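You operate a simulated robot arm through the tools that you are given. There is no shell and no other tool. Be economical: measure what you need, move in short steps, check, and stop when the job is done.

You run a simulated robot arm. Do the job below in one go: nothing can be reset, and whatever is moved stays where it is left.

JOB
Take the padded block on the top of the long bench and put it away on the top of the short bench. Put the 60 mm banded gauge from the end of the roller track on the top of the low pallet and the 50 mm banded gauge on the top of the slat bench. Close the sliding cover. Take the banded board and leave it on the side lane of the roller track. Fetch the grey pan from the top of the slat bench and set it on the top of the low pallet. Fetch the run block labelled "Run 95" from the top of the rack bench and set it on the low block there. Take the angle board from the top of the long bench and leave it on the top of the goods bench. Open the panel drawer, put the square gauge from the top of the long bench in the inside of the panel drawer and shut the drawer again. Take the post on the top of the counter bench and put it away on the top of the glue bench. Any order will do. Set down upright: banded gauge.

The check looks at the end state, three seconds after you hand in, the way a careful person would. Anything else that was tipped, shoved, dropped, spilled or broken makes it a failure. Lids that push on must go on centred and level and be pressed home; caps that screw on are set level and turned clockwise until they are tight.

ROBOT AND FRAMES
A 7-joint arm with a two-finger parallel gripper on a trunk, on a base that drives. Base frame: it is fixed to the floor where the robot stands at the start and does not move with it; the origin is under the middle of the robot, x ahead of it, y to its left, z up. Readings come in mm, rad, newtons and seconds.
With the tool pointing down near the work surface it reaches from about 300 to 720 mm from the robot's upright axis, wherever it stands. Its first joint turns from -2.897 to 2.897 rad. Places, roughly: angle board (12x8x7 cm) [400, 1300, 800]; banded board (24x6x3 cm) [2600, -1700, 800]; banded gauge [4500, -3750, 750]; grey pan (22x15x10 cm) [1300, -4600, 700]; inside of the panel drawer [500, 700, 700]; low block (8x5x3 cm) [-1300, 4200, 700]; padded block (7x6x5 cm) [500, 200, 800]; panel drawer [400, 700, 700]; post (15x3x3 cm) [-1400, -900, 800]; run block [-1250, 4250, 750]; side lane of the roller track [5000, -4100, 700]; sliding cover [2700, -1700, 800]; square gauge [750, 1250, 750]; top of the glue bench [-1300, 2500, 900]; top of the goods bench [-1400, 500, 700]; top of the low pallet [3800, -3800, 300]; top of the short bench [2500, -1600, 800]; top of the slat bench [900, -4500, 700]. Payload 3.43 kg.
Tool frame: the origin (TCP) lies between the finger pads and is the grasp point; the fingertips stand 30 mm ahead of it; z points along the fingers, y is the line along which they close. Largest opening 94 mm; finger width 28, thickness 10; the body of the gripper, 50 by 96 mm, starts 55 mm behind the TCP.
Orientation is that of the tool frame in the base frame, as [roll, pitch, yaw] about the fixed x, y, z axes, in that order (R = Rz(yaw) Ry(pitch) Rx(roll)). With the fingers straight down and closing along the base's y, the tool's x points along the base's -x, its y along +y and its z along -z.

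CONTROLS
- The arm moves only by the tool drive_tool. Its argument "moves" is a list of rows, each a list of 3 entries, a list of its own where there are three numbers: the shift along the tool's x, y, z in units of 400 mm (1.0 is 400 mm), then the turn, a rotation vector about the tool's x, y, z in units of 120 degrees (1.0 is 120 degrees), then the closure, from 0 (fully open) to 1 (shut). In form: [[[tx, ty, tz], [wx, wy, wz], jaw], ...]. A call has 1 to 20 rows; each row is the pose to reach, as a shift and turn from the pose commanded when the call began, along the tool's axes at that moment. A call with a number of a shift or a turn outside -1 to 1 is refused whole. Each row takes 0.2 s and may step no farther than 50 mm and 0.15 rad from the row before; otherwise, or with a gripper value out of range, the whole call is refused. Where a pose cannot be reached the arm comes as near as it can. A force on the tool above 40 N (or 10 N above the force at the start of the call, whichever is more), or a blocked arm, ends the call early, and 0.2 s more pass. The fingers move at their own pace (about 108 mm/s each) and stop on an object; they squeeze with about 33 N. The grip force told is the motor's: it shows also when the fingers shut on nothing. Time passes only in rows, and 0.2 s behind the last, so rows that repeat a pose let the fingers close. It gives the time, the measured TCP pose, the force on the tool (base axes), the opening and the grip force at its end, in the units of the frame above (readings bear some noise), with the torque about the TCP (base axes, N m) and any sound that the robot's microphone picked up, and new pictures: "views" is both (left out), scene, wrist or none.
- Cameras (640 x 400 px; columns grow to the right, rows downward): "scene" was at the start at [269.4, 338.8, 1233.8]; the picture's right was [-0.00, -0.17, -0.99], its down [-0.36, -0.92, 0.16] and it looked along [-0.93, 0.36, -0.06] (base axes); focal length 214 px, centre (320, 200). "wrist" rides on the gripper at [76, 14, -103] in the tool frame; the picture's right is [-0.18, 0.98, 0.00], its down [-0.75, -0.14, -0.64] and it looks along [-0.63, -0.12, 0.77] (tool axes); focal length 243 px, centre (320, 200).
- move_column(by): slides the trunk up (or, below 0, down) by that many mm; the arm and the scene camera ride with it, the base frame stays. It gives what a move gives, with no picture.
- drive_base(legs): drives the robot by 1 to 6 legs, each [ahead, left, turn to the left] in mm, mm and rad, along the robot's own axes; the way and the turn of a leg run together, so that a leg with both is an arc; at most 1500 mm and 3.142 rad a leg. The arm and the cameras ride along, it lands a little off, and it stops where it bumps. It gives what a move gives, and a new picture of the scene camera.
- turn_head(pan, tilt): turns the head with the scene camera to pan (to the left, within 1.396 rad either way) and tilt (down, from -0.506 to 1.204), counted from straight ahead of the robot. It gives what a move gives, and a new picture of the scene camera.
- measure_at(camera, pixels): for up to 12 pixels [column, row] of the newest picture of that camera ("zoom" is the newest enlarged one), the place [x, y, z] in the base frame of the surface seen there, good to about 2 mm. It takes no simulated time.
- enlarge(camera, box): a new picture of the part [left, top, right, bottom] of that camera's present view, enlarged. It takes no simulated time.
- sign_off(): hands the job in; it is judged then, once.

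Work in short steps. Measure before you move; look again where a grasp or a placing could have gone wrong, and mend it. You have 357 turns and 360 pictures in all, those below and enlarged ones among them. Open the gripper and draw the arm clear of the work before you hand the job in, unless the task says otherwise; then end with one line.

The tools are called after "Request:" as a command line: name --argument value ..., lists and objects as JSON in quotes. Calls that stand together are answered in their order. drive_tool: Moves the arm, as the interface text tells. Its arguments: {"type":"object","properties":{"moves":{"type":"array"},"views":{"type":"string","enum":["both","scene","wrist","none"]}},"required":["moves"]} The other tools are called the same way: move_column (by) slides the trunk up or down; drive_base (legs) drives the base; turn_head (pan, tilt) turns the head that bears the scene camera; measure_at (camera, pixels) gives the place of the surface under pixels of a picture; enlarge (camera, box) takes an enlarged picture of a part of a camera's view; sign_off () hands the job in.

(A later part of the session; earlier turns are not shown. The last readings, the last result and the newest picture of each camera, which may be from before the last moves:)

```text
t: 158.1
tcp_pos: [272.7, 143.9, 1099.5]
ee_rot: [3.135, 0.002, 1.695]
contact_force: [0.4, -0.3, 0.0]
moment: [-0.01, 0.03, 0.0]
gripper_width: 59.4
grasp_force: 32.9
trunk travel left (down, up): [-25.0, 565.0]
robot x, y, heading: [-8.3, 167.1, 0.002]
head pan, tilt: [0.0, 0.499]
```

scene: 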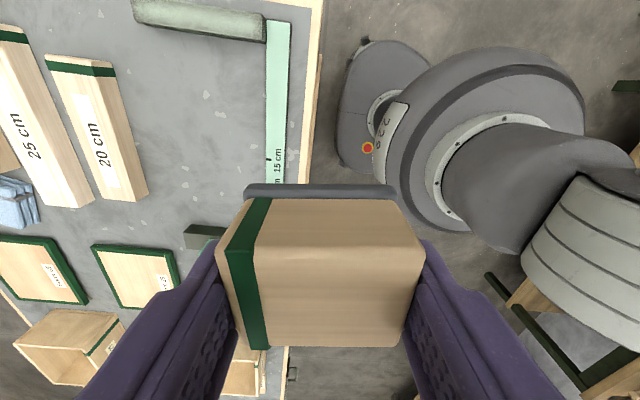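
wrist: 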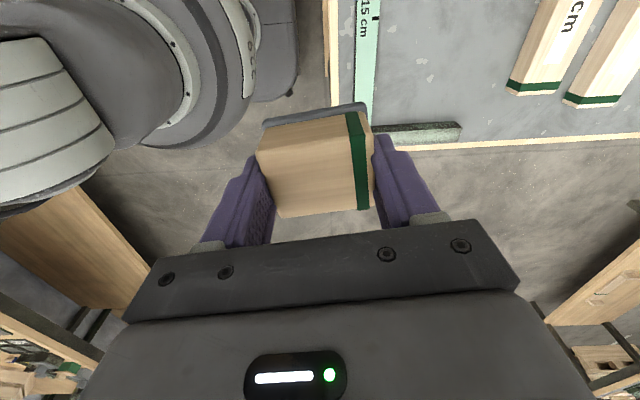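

The padded block is held. I look toward the short bench to plan the route.

Request:
drive_base --legs '[[-100, 0, 0], [0, -900, 0]]'

Request:
turn_head --pan 1.1 --tilt -0.3

```text
t: 163.5
tcp_pos: [173.8, -751.0, 1101.2]
ee_rot: [3.135, 0.001, 1.69]
contact_force: [0.7, -0.7, -0.4]
moment: [-0.01, 0.01, -0.03]
gripper_width: 59.2
grasp_force: 32.9
trunk travel left (down, up): [-25.0, 565.0]
robot x, y, heading: [-107.9, -727.8, -0.001]
head pan, tilt: [0.0, 0.499]
```

scene: 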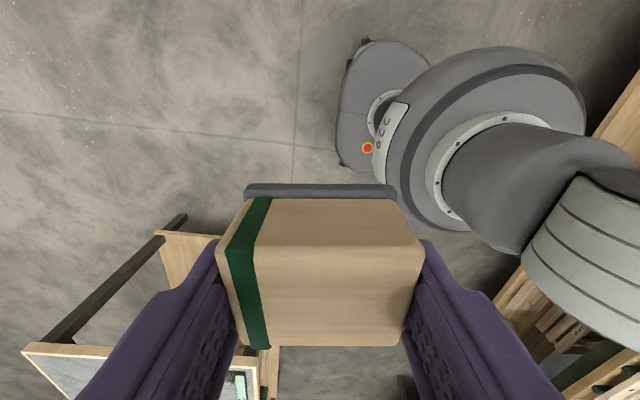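

```text
t: 164.8
tcp_pos: [174.2, -750.2, 1099.5]
ee_rot: [3.135, -0.001, 1.69]
contact_force: [-0.7, 0.2, -1.3]
moment: [0.02, 0.04, 0.02]
gripper_width: 59.2
grasp_force: 33.4
trunk travel left (down, up): [-25.0, 565.0]
robot x, y, heading: [-104.2, -729.2, -0.003]
head pan, tilt: [1.1, -0.3]
```

scene: 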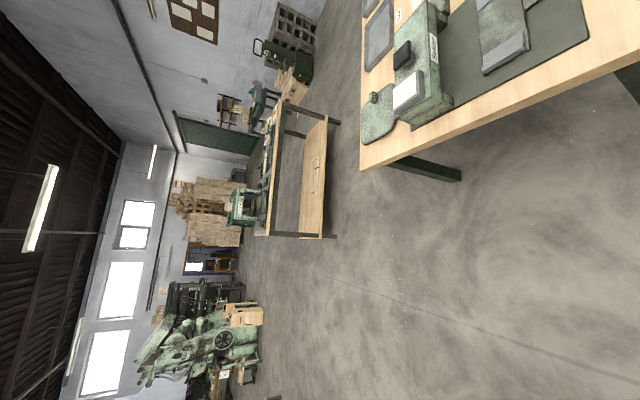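

Request:
measure_at --camera "scene" --pixels '[[362, 168], [635, 50], [365, 40], [258, 232], [272, 125], [332, 237], [340, 120], [245, 310], [300, 85], [460, 175], [255, 345], [255, 215]]'

```text
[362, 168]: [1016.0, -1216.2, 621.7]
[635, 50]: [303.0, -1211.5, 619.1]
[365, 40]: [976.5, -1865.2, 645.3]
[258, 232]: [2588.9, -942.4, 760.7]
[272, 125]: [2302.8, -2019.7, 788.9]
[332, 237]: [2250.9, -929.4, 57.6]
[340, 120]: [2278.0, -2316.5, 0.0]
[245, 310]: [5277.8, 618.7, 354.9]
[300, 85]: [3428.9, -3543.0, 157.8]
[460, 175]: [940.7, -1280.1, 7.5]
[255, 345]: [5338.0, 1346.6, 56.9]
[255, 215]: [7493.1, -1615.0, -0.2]
```

The route east at y≈−730 is clear (near bench ends at y −1211, x 1016; short bench front at x≈2290). I drive there.

Request:
drive_base --legs '[[1500, 0, 0], [350, -400, 0], [0, -450, 0]]'

Request:
turn_head --pan 0.7 --tilt 0.0

```text
t: 177.1
tcp_pos: [2000.8, -1586.7, 1101.4]
ee_rot: [3.135, 0.002, 1.728]
contact_force: [-0.1, 0.1, -1.5]
moment: [0.04, 0.01, 0.02]
gripper_width: 59.2
grasp_force: 32.7
trunk travel left (down, up): [-25.0, 565.0]
robot x, y, heading: [1719.0, -1574.1, 0.037]
head pan, tilt: [1.1, -0.3]
```

scene: 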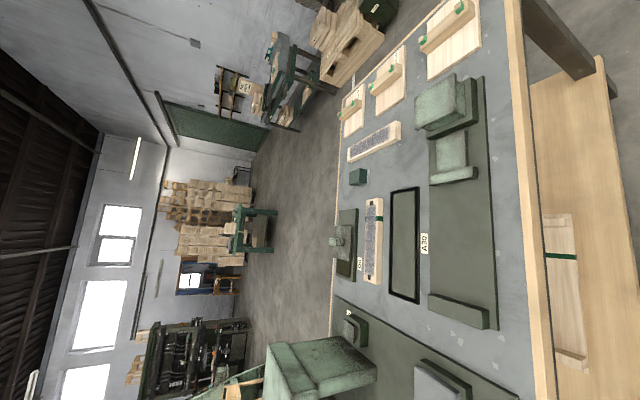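

```text
t: 178.0
tcp_pos: [1999.8, -1585.8, 1100.0]
ee_rot: [3.136, 0.0, 1.727]
contact_force: [1.0, 0.3, -0.9]
moment: [-0.02, -0.01, -0.01]
gripper_width: 59.2
grasp_force: 32.7
trunk travel left (down, up): [-25.0, 565.0]
robot x, y, heading: [1718.6, -1578.2, 0.035]
head pan, tilt: [0.7, 0.0]
```

scene: 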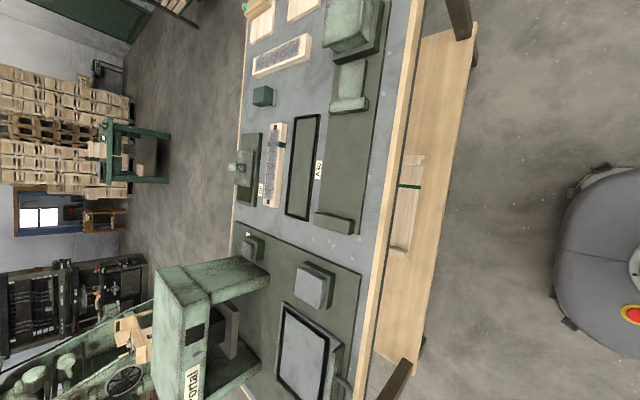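

Request:
enlarge --camera "scene" --box '[220, 20, 440, 280]'

Request:
measure_at --camera "scene" --pixels '[[272, 165], [282, 55], [245, 165], [262, 97], [305, 165], [345, 150], [350, 90], [345, 30], [310, 100], [385, 150], [270, 20], [260, 230]]'

```text
1.54 times, centred on (330, 150) of scene
```

zoom: 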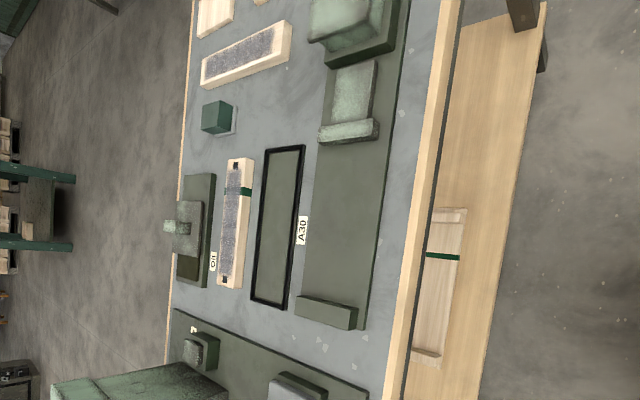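

```text
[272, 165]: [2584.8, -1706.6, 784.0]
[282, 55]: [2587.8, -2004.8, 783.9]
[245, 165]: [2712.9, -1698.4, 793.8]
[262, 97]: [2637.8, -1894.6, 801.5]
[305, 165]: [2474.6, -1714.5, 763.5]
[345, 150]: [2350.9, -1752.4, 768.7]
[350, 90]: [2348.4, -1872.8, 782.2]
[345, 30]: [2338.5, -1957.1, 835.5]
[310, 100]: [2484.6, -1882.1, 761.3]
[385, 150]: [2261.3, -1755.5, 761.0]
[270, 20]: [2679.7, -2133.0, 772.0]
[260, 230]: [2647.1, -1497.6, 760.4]
```

Request:
measure_at --camera "zoom" --pixels '[[244, 80], [310, 70], [312, 140], [240, 148], [270, 146], [320, 100], [290, 60], [240, 120], [420, 200], [440, 100], [395, 360], [478, 350]]'

```text
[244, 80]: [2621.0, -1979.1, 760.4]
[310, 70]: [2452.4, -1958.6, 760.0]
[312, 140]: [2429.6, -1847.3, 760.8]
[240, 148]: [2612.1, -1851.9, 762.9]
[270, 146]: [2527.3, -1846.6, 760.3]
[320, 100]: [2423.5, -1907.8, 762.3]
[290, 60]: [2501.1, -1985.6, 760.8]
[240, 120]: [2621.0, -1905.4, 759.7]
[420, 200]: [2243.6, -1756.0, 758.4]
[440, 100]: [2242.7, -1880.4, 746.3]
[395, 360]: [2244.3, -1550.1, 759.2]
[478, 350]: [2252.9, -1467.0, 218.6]
```

The free spot on the short bench is centred at (2510,−1910), z 760. I move the base closer.

Request:
drive_base --legs '[[220, -220, -0.035]]'

```text
t: 180.0
tcp_pos: [2222.1, -1806.4, 1100.0]
ee_rot: [3.133, 0.0, 1.697]
contact_force: [-0.1, 0.2, -1.1]
moment: [-0.02, 0.02, 0.0]
gripper_width: 59.3
grasp_force: 33.1
trunk travel left (down, up): [-25.0, 565.0]
robot x, y, heading: [1936.4, -1781.8, 0.004]
head pan, tilt: [0.7, 0.0]
```

scene: 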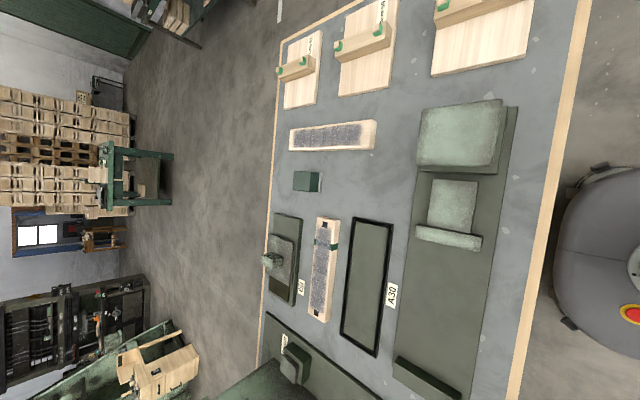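

Request:
drive_tool --moves '[[[-0.05, 0.097, 0], [0, 0, 0], 1], [[-0.1, 0.195, 0], [0, 0, 0], 1], [[-0.15, 0.292, 0], [0, 0, 0], 1], [[-0.2, 0.389, 0], [0, 0, 0], 1], [[-0.25, 0.486, 0], [0, 0, 0], 1], [[-0.3, 0.584, 0], [0, 0, 0], 1], [[-0.349, 0.681, 0], [0, 0, 0], 1], [[-0.349, 0.681, 0.11], [0, 0, 0], 1], [[-0.349, 0.681, 0.22], [0, 0, 0], 1], [[-0.349, 0.681, 0.33], [0, 0, 0], 1], [[-0.349, 0.681, 0.44], [0, 0, 0], 1], [[-0.349, 0.681, 0.55], [0, 0, 0], 1], [[-0.349, 0.681, 0.64], [0, 0, 0], 1]]' --views "none"

Request:
turn_head --pan 0.0 --tilt 0.3

```text
t: 182.8
tcp_pos: [2514.7, -1907.1, 844.7]
ee_rot: [3.135, 0.0, 1.7]
contact_force: [-0.4, 0.0, 0.0]
moment: [0.0, -0.01, 0.02]
gripper_width: 59.0
grasp_force: 33.4
trunk travel left (down, up): [-25.0, 565.0]
robot x, y, heading: [1939.6, -1788.4, 0.01]
head pan, tilt: [0.7, 0.0]
```

```text
t: 183.9
tcp_pos: [2515.1, -1908.1, 846.0]
ee_rot: [3.134, -0.001, 1.699]
contact_force: [-0.1, 0.0, -0.9]
moment: [-0.02, 0.04, -0.01]
gripper_width: 59.3
grasp_force: 33.0
trunk travel left (down, up): [-25.0, 565.0]
robot x, y, heading: [1942.0, -1785.8, 0.004]
head pan, tilt: [0.0, 0.3]
```

scene: 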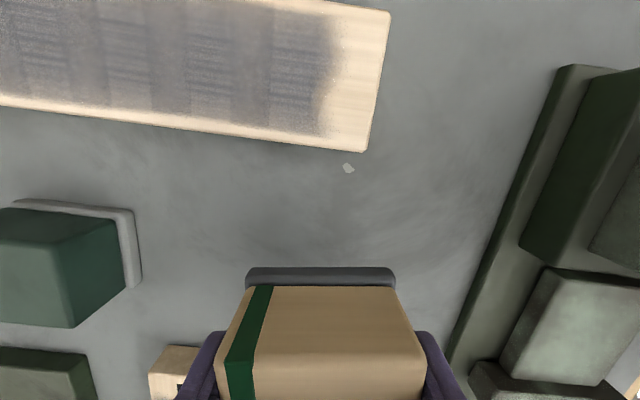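

Request:
drive_tool --moves '[[[0, 0, 0.06], [0, 0, 0], 1], [[0, 0, 0.09], [0, 0, 0], 1], [[0, 0, 0.1], [0, 0, 0], 1], [[0, 0, 0.104], [0, 0, 0], 1]]' --views "scene"

```text
t: 184.9
tcp_pos: [2514.0, -1909.0, 806.9]
ee_rot: [3.129, 0.001, 1.698]
contact_force: [0.2, 2.4, 31.8]
moment: [0.09, 1.04, -0.06]
gripper_width: 59.1
grasp_force: 33.4
trunk travel left (down, up): [-25.0, 565.0]
robot x, y, heading: [1938.2, -1783.3, 0.007]
head pan, tilt: [0.0, 0.3]
```

scene: 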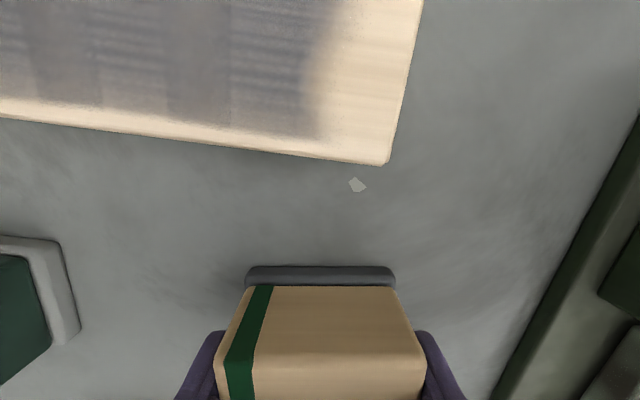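

Seated. I open to 75 mm, lift up, and hold at height for viewing the cover and the banded board.

Request:
drive_tool --moves '[[[0, 0, -0.008], [0, 0, 0], 0.2], [[0, 0, -0.008], [0, 0, 0], 0.2], [[0, 0, -0.1], [0, 0, 0], 0.2], [[0, 0, -0.2], [0, 0, 0], 0.1], [[0, 0, -0.3], [0, 0, 0], 0], [[0, 0, -0.4], [0, 0, 0], 0], [[0, 0, -0.5], [0, 0, 0], 0], [[0, 0, -0.6], [0, 0, 0], 0], [[0, 0, -0.7], [0, 0, 0], 0]]' --views "scene"

```text
t: 186.9
tcp_pos: [2509.9, -1912.3, 1083.9]
ee_rot: [3.137, 0.0, 1.697]
contact_force: [1.3, 0.0, -0.6]
moment: [0.0, 0.01, -0.01]
gripper_width: 94.0
grasp_force: 0.2
trunk travel left (down, up): [-25.0, 565.0]
robot x, y, heading: [1941.4, -1786.6, 0.007]
head pan, tilt: [0.0, 0.3]
```

scene: 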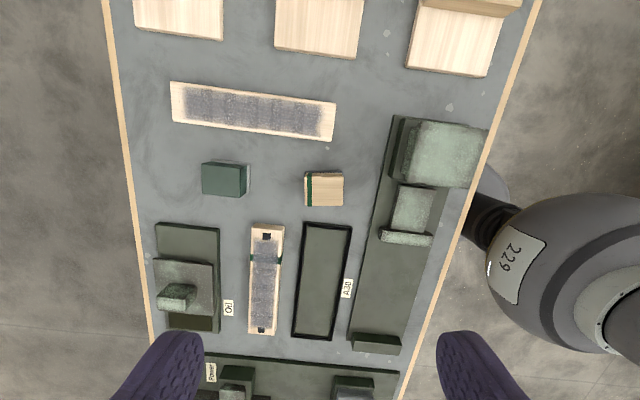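

The padded block stands on the short bench. I look closely at the sliding cover (185,275).

Request:
enlarge --camera "scene" --box '[140, 210, 250, 345]'

Request:
measure_at --camera "zoom" --pixels '[[250, 60], [250, 120], [250, 145], [320, 170], [240, 220], [320, 250], [250, 285], [260, 315], [260, 335], [250, 30], [230, 250], [380, 260]]'

```text
2.96 times, centred on (195, 278) of scene
```

zoom: 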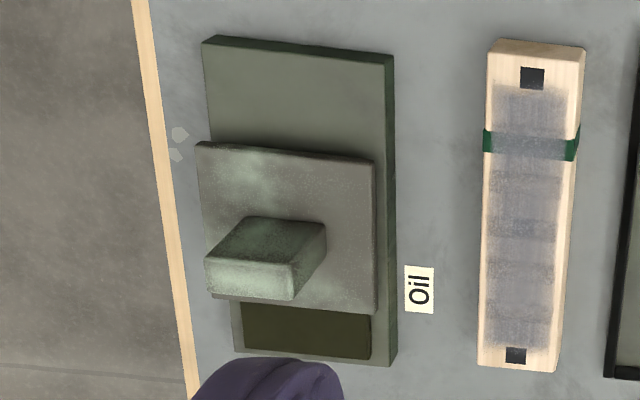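

```text
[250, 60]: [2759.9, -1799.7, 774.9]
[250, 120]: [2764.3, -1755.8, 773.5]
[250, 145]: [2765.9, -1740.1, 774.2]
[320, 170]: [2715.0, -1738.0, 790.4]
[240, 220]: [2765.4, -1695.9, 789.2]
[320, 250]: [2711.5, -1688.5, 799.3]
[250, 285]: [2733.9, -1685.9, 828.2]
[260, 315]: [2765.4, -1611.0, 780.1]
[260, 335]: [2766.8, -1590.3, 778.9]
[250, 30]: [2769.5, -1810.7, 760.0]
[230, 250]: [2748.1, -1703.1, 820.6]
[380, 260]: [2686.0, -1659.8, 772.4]
```

The knob at (2734,−1690) is too far from this side, so I'll go round to the east side. I retract and look at what is there.

Request:
drive_tool --moves '[[[0, -0.1, 0], [0, 0, 0], 0], [[0, -0.2, 0], [0, 0, 0], 0], [[0, -0.3, 0], [0, 0, 0], 0], [[0, -0.4, 0], [0, 0, 0], 0], [[0, -0.5, 0], [0, 0, 0], 0], [[0, -0.6, 0], [0, 0, 0], 0]]' --views "none"

Request:
turn_head --pan 1.2 --tilt 0.0

Request:
measure_at --camera "scene" --pixels '[[330, 100], [330, 200], [330, 300], [300, 100], [300, 200], [300, 300], [260, 100], [260, 200], [260, 300], [350, 50], [230, 200], [230, 300]]'

```text
t: 188.3
tcp_pos: [2268.9, -1939.9, 1082.2]
ee_rot: [3.135, -0.001, 1.7]
contact_force: [0.6, -0.3, -0.1]
moment: [0.0, 0.0, -0.01]
gripper_width: 94.2
grasp_force: 0.0
trunk travel left (down, up): [-25.0, 565.0]
robot x, y, heading: [1940.7, -1785.9, 0.009]
head pan, tilt: [0.0, 0.3]
```

```text
t: 189.7
tcp_pos: [2269.2, -1938.3, 1082.7]
ee_rot: [3.135, 0.0, 1.7]
contact_force: [-0.3, 0.5, 0.6]
moment: [0.01, -0.05, 0.01]
gripper_width: 94.1
grasp_force: 0.1
trunk travel left (down, up): [-25.0, 565.0]
robot x, y, heading: [1941.6, -1785.0, 0.004]
head pan, tilt: [1.201, 0.0]
```

scene: 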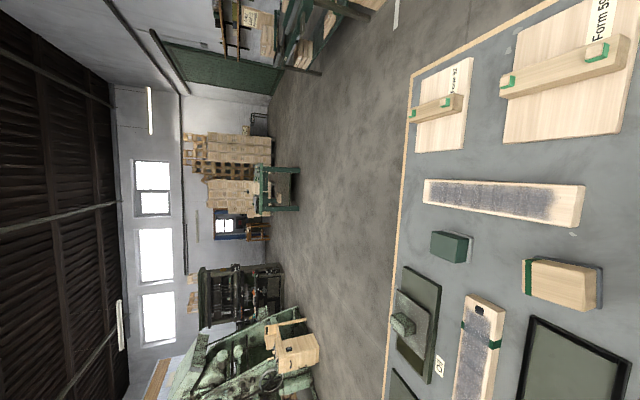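

```text
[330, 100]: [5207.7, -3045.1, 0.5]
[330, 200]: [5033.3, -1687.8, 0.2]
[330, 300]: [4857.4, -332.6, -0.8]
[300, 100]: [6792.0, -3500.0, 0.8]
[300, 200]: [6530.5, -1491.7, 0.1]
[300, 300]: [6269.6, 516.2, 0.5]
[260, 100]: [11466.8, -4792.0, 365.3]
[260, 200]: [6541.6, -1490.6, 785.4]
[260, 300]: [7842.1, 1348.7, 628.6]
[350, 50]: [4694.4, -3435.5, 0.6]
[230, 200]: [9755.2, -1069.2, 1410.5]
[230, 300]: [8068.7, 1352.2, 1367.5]
```

Request:
measure_at --camera "scene" --pixels '[[420, 40], [450, 20], [500, 5], [400, 15], [380, 60], [360, 20], [412, 75], [395, 330]]'

Request:
turn_head --pan 0.6 --tilt -0.5

```text
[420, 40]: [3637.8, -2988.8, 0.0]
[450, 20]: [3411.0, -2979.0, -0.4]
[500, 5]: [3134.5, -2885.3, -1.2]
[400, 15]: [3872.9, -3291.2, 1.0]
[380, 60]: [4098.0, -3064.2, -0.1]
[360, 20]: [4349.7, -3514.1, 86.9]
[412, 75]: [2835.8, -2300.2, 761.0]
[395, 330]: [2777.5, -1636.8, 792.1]
```

```text
t: 190.7
tcp_pos: [2270.8, -1939.0, 1081.4]
ee_rot: [3.135, -0.001, 1.699]
contact_force: [-0.1, -0.3, -0.4]
moment: [-0.02, -0.02, 0.03]
gripper_width: 93.9
grasp_force: 0.0
trunk travel left (down, up): [-25.0, 565.0]
robot x, y, heading: [1938.1, -1786.6, 0.007]
head pan, tilt: [0.6, -0.499]
```

scene: 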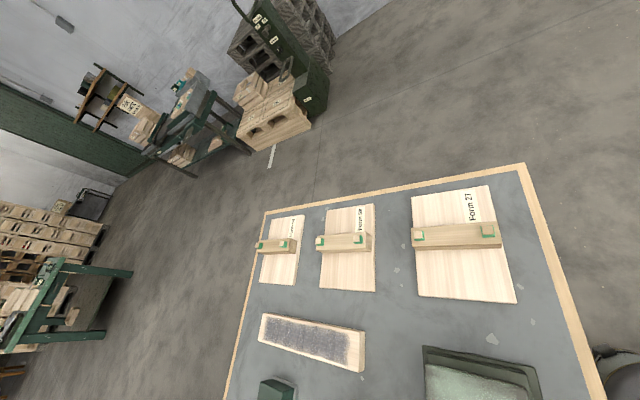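

South of the bench is free floor. I drive round to the east side and turn to face the bench.

Request:
drive_base --legs '[[-50, -920, 0], [1330, 0, 0], [0, 980, 0], [0, 0, 3.14]]'

Request:
turn_head --pan 0.5 --tilt 0.2

```text
t: 213.9
tcp_pos: [2834.0, -1541.2, 1081.3]
ee_rot: [3.135, 0.0, -1.366]
contact_force: [0.4, -0.7, -0.8]
moment: [-0.01, 0.03, -0.01]
gripper_width: 94.2
grasp_force: 0.0
trunk travel left (down, up): [-25.0, 565.0]
robot x, y, heading: [3173.4, -1669.5, -3.06]
head pan, tilt: [0.6, -0.499]
```

scene: 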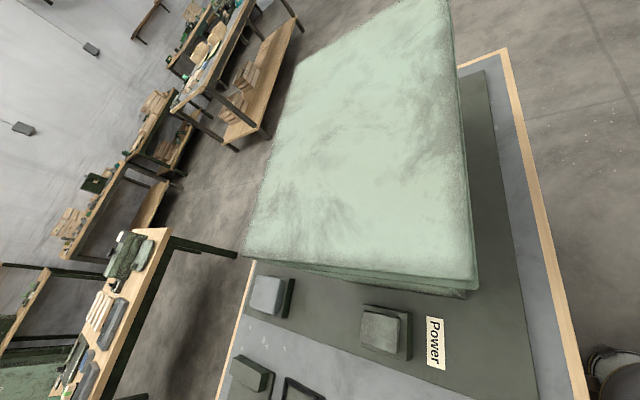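

```text
t: 214.9
tcp_pos: [2833.3, -1541.4, 1082.1]
ee_rot: [3.134, -0.001, -1.368]
contact_force: [-0.4, -0.3, 0.1]
moment: [0.02, -0.03, 0.0]
gripper_width: 94.1
grasp_force: 0.1
trunk travel left (down, up): [-25.0, 565.0]
robot x, y, heading: [3170.9, -1669.5, -3.056]
head pan, tilt: [0.499, 0.201]
```

scene: 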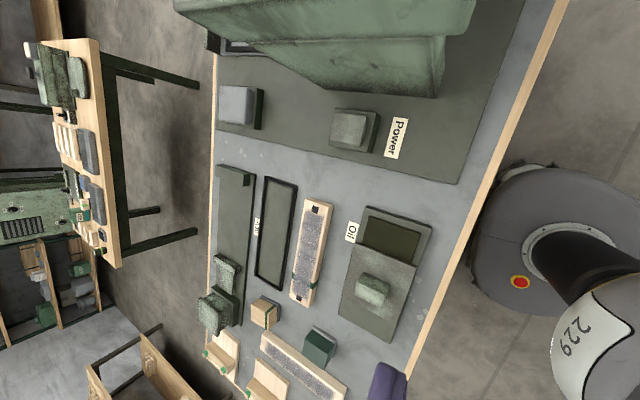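

Request:
enlarge --camera "scene" --box '[320, 190, 460, 350]'

Request:
measure_at --camera "scene" --pixels '[[470, 10], [440, 90], [350, 60], [372, 285], [358, 290], [385, 290], [372, 278], [372, 300], [415, 245], [362, 240], [400, 330], [343, 315]]'

```text
2.50 times, centred on (390, 270) of scene
```

zoom: 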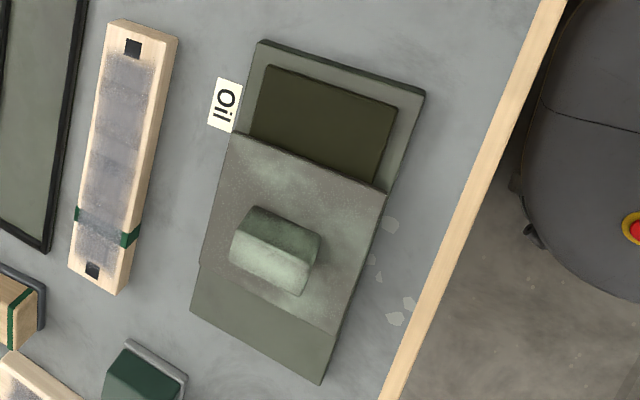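

```text
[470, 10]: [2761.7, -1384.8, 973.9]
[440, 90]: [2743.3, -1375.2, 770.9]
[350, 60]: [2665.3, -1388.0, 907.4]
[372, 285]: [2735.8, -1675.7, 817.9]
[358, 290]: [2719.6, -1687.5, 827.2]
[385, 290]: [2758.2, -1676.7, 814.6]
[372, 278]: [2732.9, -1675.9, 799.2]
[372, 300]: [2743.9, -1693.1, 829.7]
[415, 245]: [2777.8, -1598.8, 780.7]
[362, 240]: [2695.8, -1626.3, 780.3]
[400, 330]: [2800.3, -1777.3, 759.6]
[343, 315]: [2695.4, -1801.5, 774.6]
```

Request:
measure_at --camera "zoom" --pixels '[[240, 246], [312, 268], [235, 260], [303, 288], [270, 255], [268, 272], [280, 225], [388, 210], [240, 140], [330, 328], [270, 60], [395, 105]]'

```text
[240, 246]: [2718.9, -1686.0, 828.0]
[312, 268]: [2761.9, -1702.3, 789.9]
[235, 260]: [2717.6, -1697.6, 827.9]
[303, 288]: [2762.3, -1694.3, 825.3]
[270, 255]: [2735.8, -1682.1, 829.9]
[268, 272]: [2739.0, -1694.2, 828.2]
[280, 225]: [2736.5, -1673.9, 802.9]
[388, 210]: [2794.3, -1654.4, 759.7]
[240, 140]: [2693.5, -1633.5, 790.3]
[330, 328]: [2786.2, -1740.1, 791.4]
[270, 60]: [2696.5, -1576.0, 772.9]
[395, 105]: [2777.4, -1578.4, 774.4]
```

Knob centre ≈ (2739,−1688), top z 828, narrow along y. I move above it and turn the fingers to close along y.

Request:
drive_tool --moves '[[[0.031, 0.03, 0.045], [0, 0, -0.065], 0], [[0.062, 0.061, 0.09], [0, 0, -0.13], 0], [[0.094, 0.091, 0.135], [0, 0, -0.196], 0], [[0.125, 0.122, 0.18], [0, 0, -0.261], 0], [[0.156, 0.152, 0.225], [0, 0, -0.326], 0], [[0.187, 0.182, 0.27], [0, 0, -0.391], 0], [[0.218, 0.213, 0.315], [0, 0, -0.457], 0], [[0.25, 0.243, 0.36], [0, 0, -0.522], 0], [[0.281, 0.274, 0.4], [0, 0, -0.587], 0], [[0.312, 0.304, 0.455], [0, 0, -0.6527], 0], [[0.312, 0.304, 0.455], [0, 0, -0.6527], 0]]' --views "none"

Request:
turn_head --pan 0.0 --tilt 0.5

```text
t: 217.3
tcp_pos: [2738.7, -1688.8, 900.8]
ee_rot: [3.14, 0.007, 0.002]
contact_force: [-0.6, 0.2, -0.1]
moment: [-0.01, 0.03, -0.01]
gripper_width: 93.7
grasp_force: 0.1
trunk travel left (down, up): [-25.0, 565.0]
robot x, y, heading: [3172.3, -1669.6, -3.062]
head pan, tilt: [0.499, 0.201]
```

```text
t: 218.3
tcp_pos: [2739.4, -1688.3, 901.6]
ee_rot: [-3.141, 0.007, -0.001]
contact_force: [0.0, 0.6, 0.6]
moment: [-0.01, 0.0, 0.0]
gripper_width: 93.9
grasp_force: 0.1
trunk travel left (down, up): [-25.0, 565.0]
robot x, y, heading: [3172.7, -1667.3, -3.064]
head pan, tilt: [0.0, 0.499]
```

scene: 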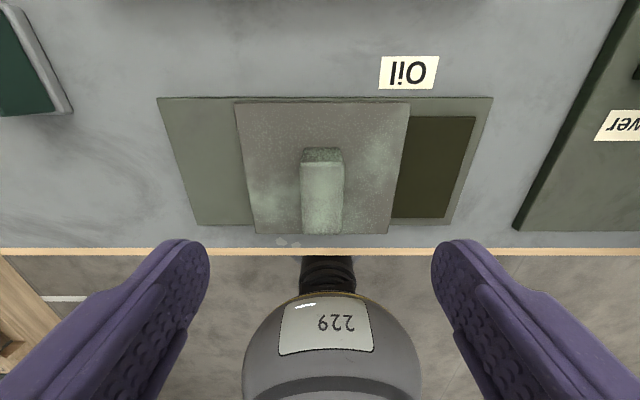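

Aligned. I lower to z≈824 and close on the knob.

Request:
drive_tool --moves '[[[0, 0, 0.1], [0, 0, 0], 0], [[0, 0, 0.19], [0, 0, 0], 0], [[0, 0, 0.19], [0, 0, 0], 1], [[0, 0, 0.19], [0, 0, 0], 1], [[0, 0, 0.19], [0, 0, 0], 1], [[0, 0, 0.19], [0, 0, 0], 1]]' --views "scene"

```text
t: 219.7
tcp_pos: [2737.8, -1688.5, 824.7]
ee_rot: [3.14, 0.004, -0.001]
contact_force: [3.2, 0.6, -7.1]
moment: [0.0, 1.2, 0.05]
gripper_width: 30.4
grasp_force: 44.7
trunk travel left (down, up): [-25.0, 565.0]
robot x, y, heading: [3174.7, -1668.9, -3.052]
head pan, tilt: [0.0, 0.499]
```

scene: 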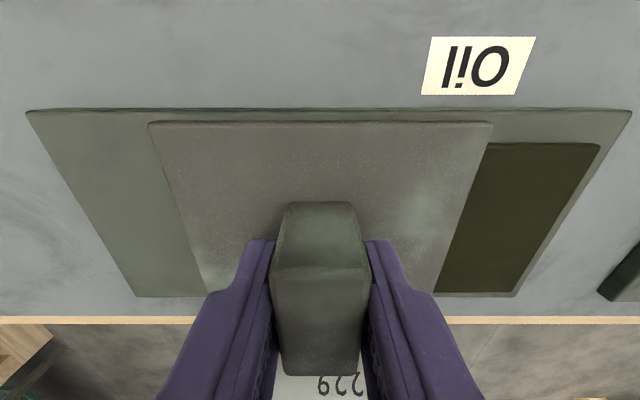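

Gripped. I slide the cover toward +y (tool −y) slowly until it stops.

Request:
drive_tool --moves '[[[0, -0.02, 0], [0, 0, 0], 1], [[0, -0.04, 0], [0, 0, 0], 1], [[0, -0.06, 0], [0, 0, 0], 1], [[0, -0.08, 0], [0, 0, 0], 1], [[0, -0.1, 0], [0, 0, 0], 1], [[0, -0.12, 0], [0, 0, 0], 1], [[0, -0.13, 0], [0, 0, 0], 1]]' --views "scene"

```text
t: 221.3
tcp_pos: [2737.1, -1636.0, 823.6]
ee_rot: [3.139, 0.003, 0.0]
contact_force: [-2.1, -0.1, -32.5]
moment: [-0.1, 0.79, 0.1]
gripper_width: 30.5
grasp_force: 44.9
trunk travel left (down, up): [-25.0, 565.0]
robot x, y, heading: [3174.9, -1668.6, -3.057]
head pan, tilt: [0.0, 0.499]
```

scene: 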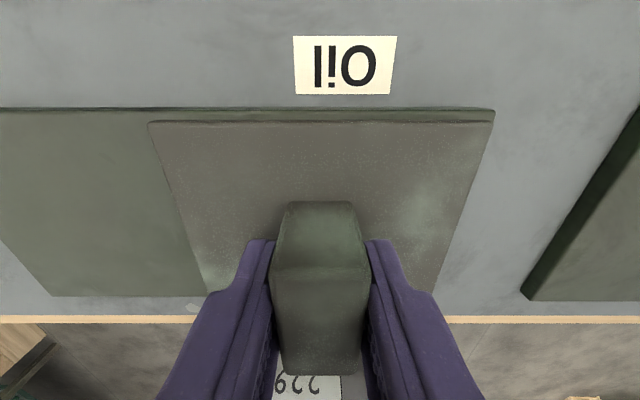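

The opening is covered. I nudge a bit further to find the end stop.

Request:
drive_tool --moves '[[[0, -0.01, 0], [0, 0, 0], 1], [[0, -0.02, 0], [0, 0, 0], 1], [[0, -0.03, 0], [0, 0, 0], 1]]' --views "scene"

```text
t: 222.1
tcp_pos: [2736.9, -1626.2, 824.3]
ee_rot: [3.139, 0.003, 0.002]
contact_force: [1.7, -8.6, -15.6]
moment: [-0.07, -1.13, -0.29]
gripper_width: 30.3
grasp_force: 44.9
trunk travel left (down, up): [-25.0, 565.0]
robot x, y, heading: [3172.6, -1666.6, -3.061]
head pan, tilt: [0.0, 0.499]
```

scene: 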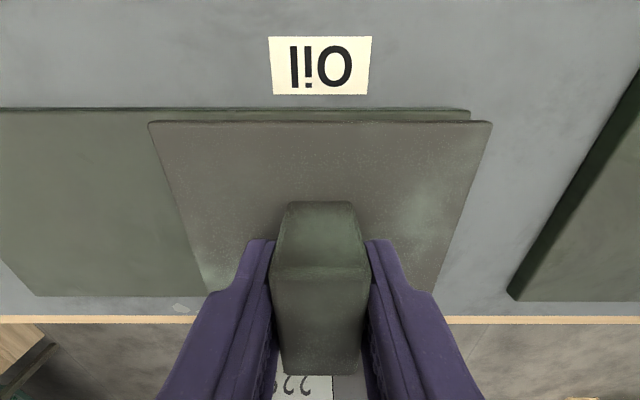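

Request:
drive_tool --moves '[[[0, -0.007, 0], [0, 0, 0], 1], [[0, -0.014, 0], [0, 0, 0], 1], [[0, -0.014, 0], [0, 0, 0], 1]]' --views "scene"

```text
t: 222.7
tcp_pos: [2737.6, -1625.0, 824.7]
ee_rot: [3.135, 0.004, 0.007]
contact_force: [-2.4, -8.9, -5.1]
moment: [-0.4, 0.32, -0.74]
gripper_width: 30.6
grasp_force: 45.3
trunk travel left (down, up): [-25.0, 565.0]
robot x, y, heading: [3169.5, -1667.8, -3.053]
head pan, tilt: [0.0, 0.499]
stopped in row 3: the force on the tool passed its limit at 43 N (the readings are from after the stop); the commanded pose is now the measured one
```

scene: 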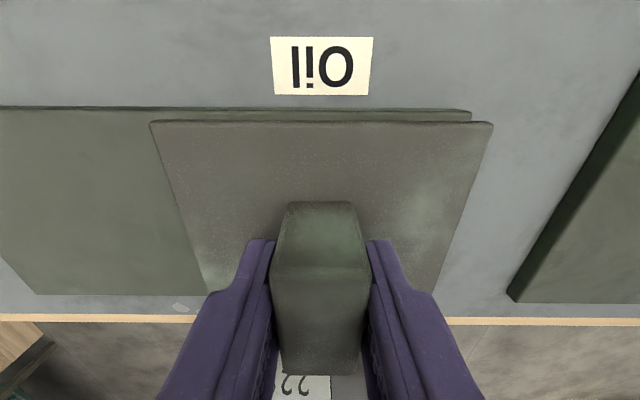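

The end stop is reached (43 N): the cover is closed. I release and lift.

Request:
drive_tool --moves '[[[0, 0, 0], [0, 0, 0], 0.5], [[0, 0, 0], [0, 0, 0], 0.3], [[0, 0, -0.1], [0, 0, 0], 0.3], [[0, 0, -0.2], [0, 0, 0], 0], [[0, 0, -0.3], [0, 0, 0], 0], [[0, 0, -0.4], [0, 0, 0], 0], [[0, 0, -0.5], [0, 0, 0], 0]]' --views "scene"

```text
t: 224.3
tcp_pos: [2740.0, -1624.0, 1023.6]
ee_rot: [3.138, 0.007, 0.005]
contact_force: [-0.4, 1.1, 0.1]
moment: [-0.05, -0.05, -0.04]
gripper_width: 94.0
grasp_force: 0.1
trunk travel left (down, up): [-25.0, 565.0]
robot x, y, heading: [3174.3, -1669.8, -3.054]
head pan, tilt: [0.0, 0.499]
```

scene: 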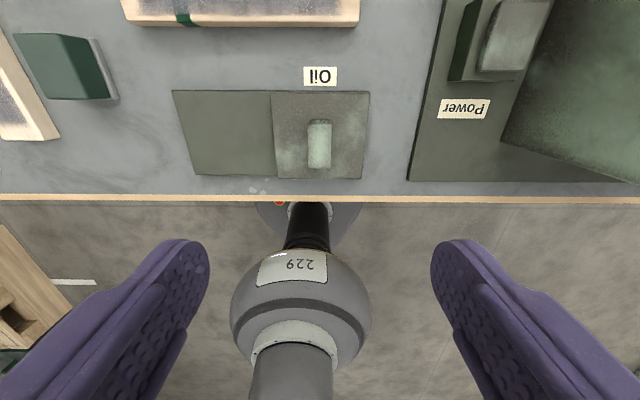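

The cover is closed flush. Next I measure the banded board.

Request:
turn_head --pan 0.0 --tilt -0.2

```text
t: 225.3
tcp_pos: [2739.8, -1624.6, 1021.4]
ee_rot: [3.137, 0.005, 0.005]
contact_force: [0.1, 0.1, 0.6]
moment: [-0.02, 0.01, -0.01]
gripper_width: 93.8
grasp_force: 0.1
trunk travel left (down, up): [-25.0, 565.0]
robot x, y, heading: [3169.0, -1668.5, -3.055]
head pan, tilt: [0.0, -0.201]
```

scene: 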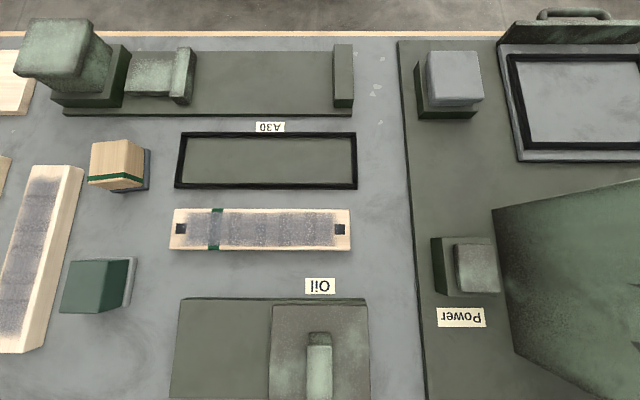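

Request:
measure_at --camera "scene" --pixels '[[174, 210], [349, 210], [172, 246], [349, 247], [260, 212], [260, 243], [260, 228], [260, 252], [260, 192], [120, 160]]'

Request:
enlarge --camera "scene" --box '[150, 180, 370, 270]'

```text
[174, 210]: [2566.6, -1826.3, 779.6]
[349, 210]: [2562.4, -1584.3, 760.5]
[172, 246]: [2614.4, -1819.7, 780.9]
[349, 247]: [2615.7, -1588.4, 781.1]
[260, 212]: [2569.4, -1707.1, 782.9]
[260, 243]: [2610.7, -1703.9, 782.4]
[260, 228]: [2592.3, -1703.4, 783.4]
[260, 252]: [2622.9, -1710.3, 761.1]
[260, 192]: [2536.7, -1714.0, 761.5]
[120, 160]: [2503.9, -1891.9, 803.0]
```

```text
2.91 times, centred on (260, 225) of scene
```

zoom: 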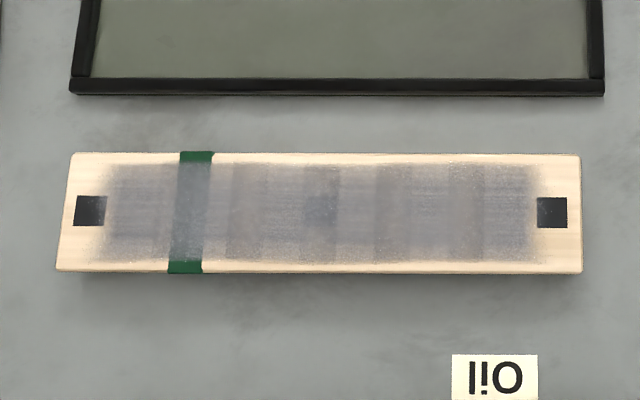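

Board: x 2566–2616, y −1826…−1588, top 782. I go above its centre (2590,−1706) with the fingers turned to close along x.

Request:
drive_tool --moves '[[[-0.034, 0.0185, 0], [0, 0, 0.0684], 0.25], [[-0.068, 0.037, 0], [0, 0, 0.137], 0.25], [[-0.102, 0.0555, 0], [0, 0, 0.205], 0.25], [[-0.136, 0.074, 0], [0, 0, 0.274], 0.25], [[-0.17, 0.0925, 0], [0, 0, 0.342], 0.25], [[-0.205, 0.111, 0], [0, 0, 0.411], 0.25], [[-0.239, 0.1295, 0], [0, 0, 0.479], 0.25], [[-0.273, 0.148, 0], [0, 0, 0.547], 0.25], [[-0.307, 0.1665, 0], [0, 0, 0.616], 0.25], [[-0.341, 0.185, 0], [0, 0, 0.684], 0.25], [[-0.375, 0.2035, 0], [0, 0, 0.7526], 0.25], [[-0.375, 0.2035, 0.11], [0, 0, 0.7526], 0.25], [[-0.375, 0.2035, 0.22], [0, 0, 0.7526], 0.25], [[-0.375, 0.2035, 0.33], [0, 0, 0.7526], 0.25], [[-0.375, 0.2035, 0.43], [0, 0, 0.7526], 0.25]]' --views "wrist"

Request:
turn_head --pan 0.0 --tilt 0.4

```text
t: 228.5
tcp_pos: [2589.5, -1705.1, 852.8]
ee_rot: [3.134, -0.005, -1.571]
contact_force: [-0.3, -0.3, -0.1]
moment: [-0.02, 0.03, 0.02]
gripper_width: 70.3
grasp_force: 0.0
trunk travel left (down, up): [-25.0, 565.0]
robot x, y, heading: [3173.2, -1665.8, -3.058]
head pan, tilt: [0.0, -0.201]
```

wrist: 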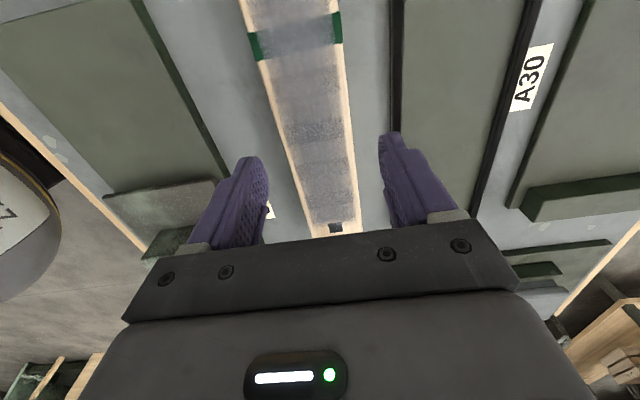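

```text
t: 229.5
tcp_pos: [2589.2, -1704.2, 853.0]
ee_rot: [3.135, -0.003, -1.57]
contact_force: [0.3, -0.2, 0.2]
moment: [-0.02, 0.01, -0.02]
gripper_width: 70.3
grasp_force: 0.1
trunk travel left (down, up): [-25.0, 565.0]
robot x, y, heading: [3174.6, -1669.0, -3.057]
head pan, tilt: [0.0, 0.4]
```

scene: 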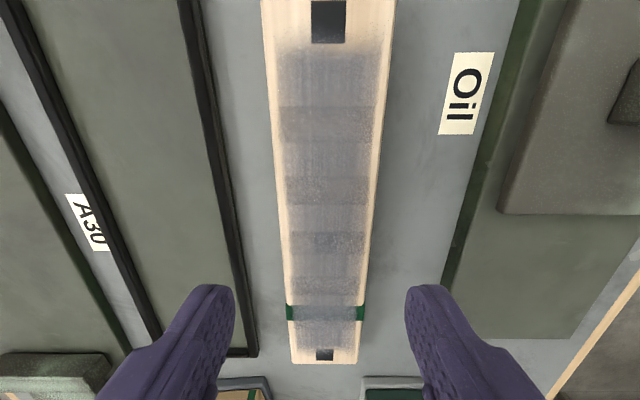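

Request:
drive_tool --moves '[[[0, 0, 0.08], [0, 0, 0], 0.25], [[0, 0, 0.15], [0, 0, 0], 0.25], [[0, 0, 0.15], [0, 0, 0], 1], [[0, 0, 0.15], [0, 0, 0], 1], [[0, 0, 0.15], [0, 0, 0], 1], [[0, 0, 0.1], [0, 0, 0], 1], [[0, 0, 0], [0, 0, 0], 1], [[0, 0, -0.12], [0, 0, 0], 1], [[0, 0, -0.24], [0, 0, 0], 1], [[0, 0, -0.36], [0, 0, 0], 1], [[0, 0, -0.48], [0, 0, 0], 1], [[0, 0, -0.6], [0, 0, 0], 1]]' --views "wrist"

```text
t: 232.1
tcp_pos: [2589.0, -1704.7, 1094.3]
ee_rot: [3.138, -0.002, -1.571]
contact_force: [-0.1, 0.8, -1.1]
moment: [-0.02, 0.0, 0.0]
gripper_width: 54.0
grasp_force: 33.1
trunk travel left (down, up): [-25.0, 565.0]
robot x, y, heading: [3171.3, -1668.9, -3.055]
head pan, tilt: [0.0, 0.4]
```

wrist: 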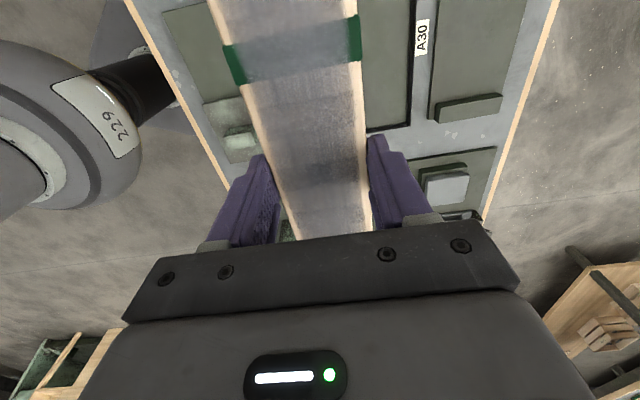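

Board held (54 mm). I retract and drive toward the roller track, facing −y.

Request:
drive_tool --moves '[[[0, -0.1, 0], [0, 0, 0], 1], [[0, -0.2, 0], [0, 0, 0], 1], [[0, -0.3, 0], [0, 0, 0], 1], [[0, -0.4, 0], [0, 0, 0], 1], [[0, -0.5, 0], [0, 0, 0], 1], [[0, -0.6, 0], [0, 0, 0], 1], [[0, -0.7, 0], [0, 0, 0], 1]]' --views "none"

Request:
drive_base --legs '[[-1350, 0, 0], [0, 0, 1.48], [800, 0, 0]]'

Request:
turn_head --pan 0.9 --tilt 0.0

```text
t: 233.7
tcp_pos: [2864.3, -1704.7, 1094.4]
ee_rot: [3.135, -0.005, -1.57]
contact_force: [-1.7, -0.4, -1.6]
moment: [0.01, -0.02, 0.02]
gripper_width: 54.4
grasp_force: 33.1
trunk travel left (down, up): [-25.0, 565.0]
robot x, y, heading: [3170.2, -1672.1, -3.058]
head pan, tilt: [0.0, 0.4]
```

```text
t: 247.8
tcp_pos: [4412.7, -2677.5, 1093.3]
ee_rot: [3.137, -0.003, -0.183]
contact_force: [-0.8, 0.0, -1.6]
moment: [0.0, 0.02, -0.01]
gripper_width: 54.4
grasp_force: 33.0
trunk travel left (down, up): [-25.0, 565.0]
robot x, y, heading: [4434.7, -2368.3, -1.672]
head pan, tilt: [0.0, 0.4]
```

scene: 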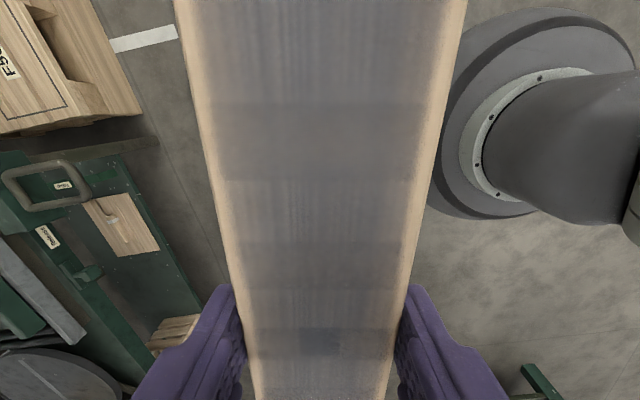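

```text
t: 249.0
tcp_pos: [4412.0, -2678.4, 1093.6]
ee_rot: [3.136, -0.003, -0.184]
contact_force: [0.1, 0.4, -0.6]
moment: [0.0, -0.01, 0.01]
gripper_width: 54.3
grasp_force: 33.7
trunk travel left (down, up): [-25.0, 565.0]
robot x, y, heading: [4430.7, -2368.4, -1.67]
head pan, tilt: [0.901, 0.0]
```

scene: 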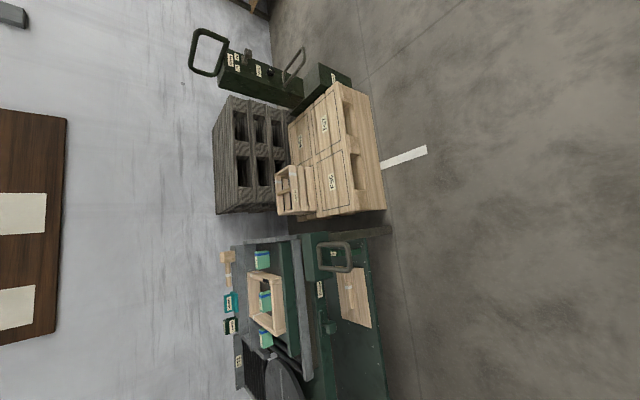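

Request:
measure_at --camera "scene" --pixels '[[340, 85], [383, 205], [290, 120], [325, 180], [285, 170], [350, 235], [380, 320], [310, 300], [265, 300], [265, 262], [262, 340], [245, 300]]'

Request:
drive_base --legs '[[450, 100, 0.1]]'

```text
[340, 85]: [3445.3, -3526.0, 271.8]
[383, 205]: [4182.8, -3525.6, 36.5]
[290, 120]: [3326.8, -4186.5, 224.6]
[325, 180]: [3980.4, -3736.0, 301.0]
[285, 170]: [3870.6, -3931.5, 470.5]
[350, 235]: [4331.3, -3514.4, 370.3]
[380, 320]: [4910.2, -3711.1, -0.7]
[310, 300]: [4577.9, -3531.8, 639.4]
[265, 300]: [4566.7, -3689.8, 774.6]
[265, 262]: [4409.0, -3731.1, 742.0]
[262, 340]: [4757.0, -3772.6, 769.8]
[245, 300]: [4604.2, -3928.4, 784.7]
```

```text
t: 251.8
tcp_pos: [4516.6, -3132.3, 1093.7]
ee_rot: [3.135, -0.005, -0.086]
contact_force: [0.4, 1.3, -0.5]
moment: [0.0, -0.03, -0.03]
gripper_width: 54.4
grasp_force: 32.9
trunk travel left (down, up): [-25.0, 565.0]
robot x, y, heading: [4503.9, -2823.1, -1.575]
head pan, tilt: [0.901, 0.0]
```

scene: 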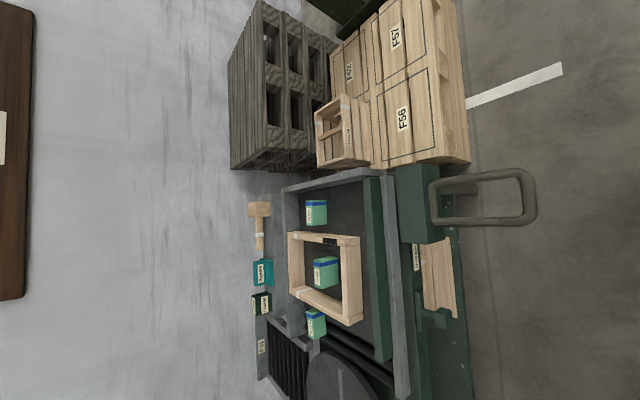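

The gauges are teal blocks with blue bands (three of them). I move east to view the side lane.

Request:
drive_base --legs '[[0, 450, 0]]'

Request:
turn_head --pan 0.7 --tilt 0.3

```text
t: 254.5
tcp_pos: [4965.5, -3133.7, 1093.4]
ee_rot: [3.136, -0.003, -0.092]
contact_force: [0.1, 0.3, -2.1]
moment: [0.02, 0.01, 0.01]
gripper_width: 54.3
grasp_force: 33.1
trunk travel left (down, up): [-25.0, 565.0]
robot x, y, heading: [4956.1, -2823.4, -1.579]
head pan, tilt: [0.901, 0.0]
```

scene: 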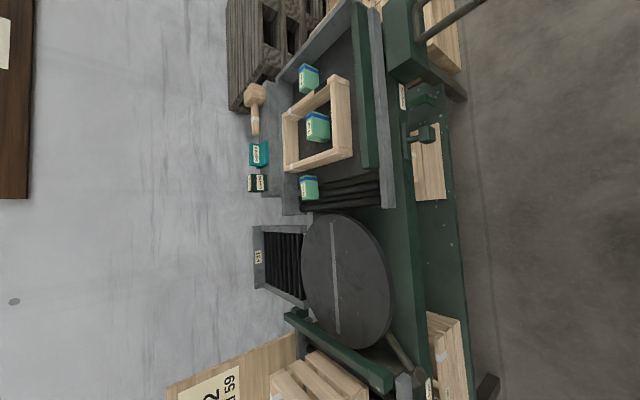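

```text
t: 255.3
tcp_pos: [4965.1, -3135.1, 1093.3]
ee_rot: [3.135, -0.004, -0.09]
contact_force: [-0.1, 0.1, -0.9]
moment: [0.02, -0.02, 0.0]
gripper_width: 54.6
grasp_force: 33.4
trunk travel left (down, up): [-25.0, 565.0]
robot x, y, heading: [4959.5, -2822.2, -1.582]
head pan, tilt: [0.7, 0.3]
```

scene: 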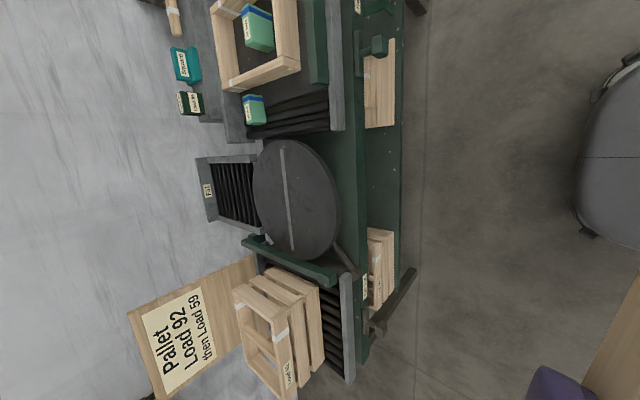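

Request:
enlarge --camera "scene" --box '[160, 0, 380, 250]'

Request:
measure_at --camera "scene" --pixels '[[205, 160], [250, 158], [258, 225], [210, 215], [235, 190], [225, 170], [248, 215], [295, 200], [255, 110], [260, 30], [320, 60], [340, 120]]'

```text
1.60 times, centred on (270, 125) of scene
```

zoom: 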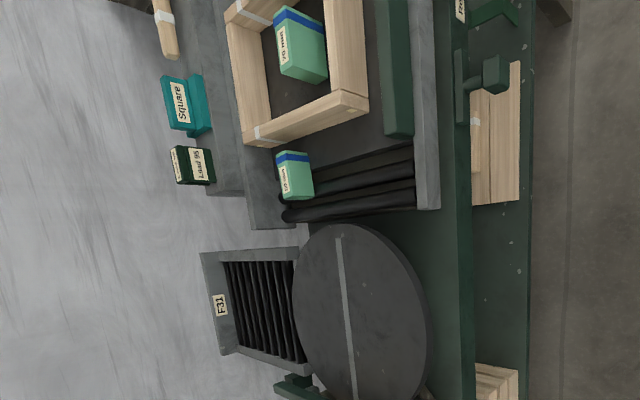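

```text
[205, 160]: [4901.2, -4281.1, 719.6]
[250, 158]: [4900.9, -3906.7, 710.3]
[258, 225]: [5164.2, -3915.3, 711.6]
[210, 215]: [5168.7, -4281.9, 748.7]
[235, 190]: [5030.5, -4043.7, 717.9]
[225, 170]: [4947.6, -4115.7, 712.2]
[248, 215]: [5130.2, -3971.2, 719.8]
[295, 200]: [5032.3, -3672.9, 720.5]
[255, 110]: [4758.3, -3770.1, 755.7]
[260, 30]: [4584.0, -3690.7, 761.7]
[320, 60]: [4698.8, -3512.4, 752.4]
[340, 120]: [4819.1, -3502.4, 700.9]
```

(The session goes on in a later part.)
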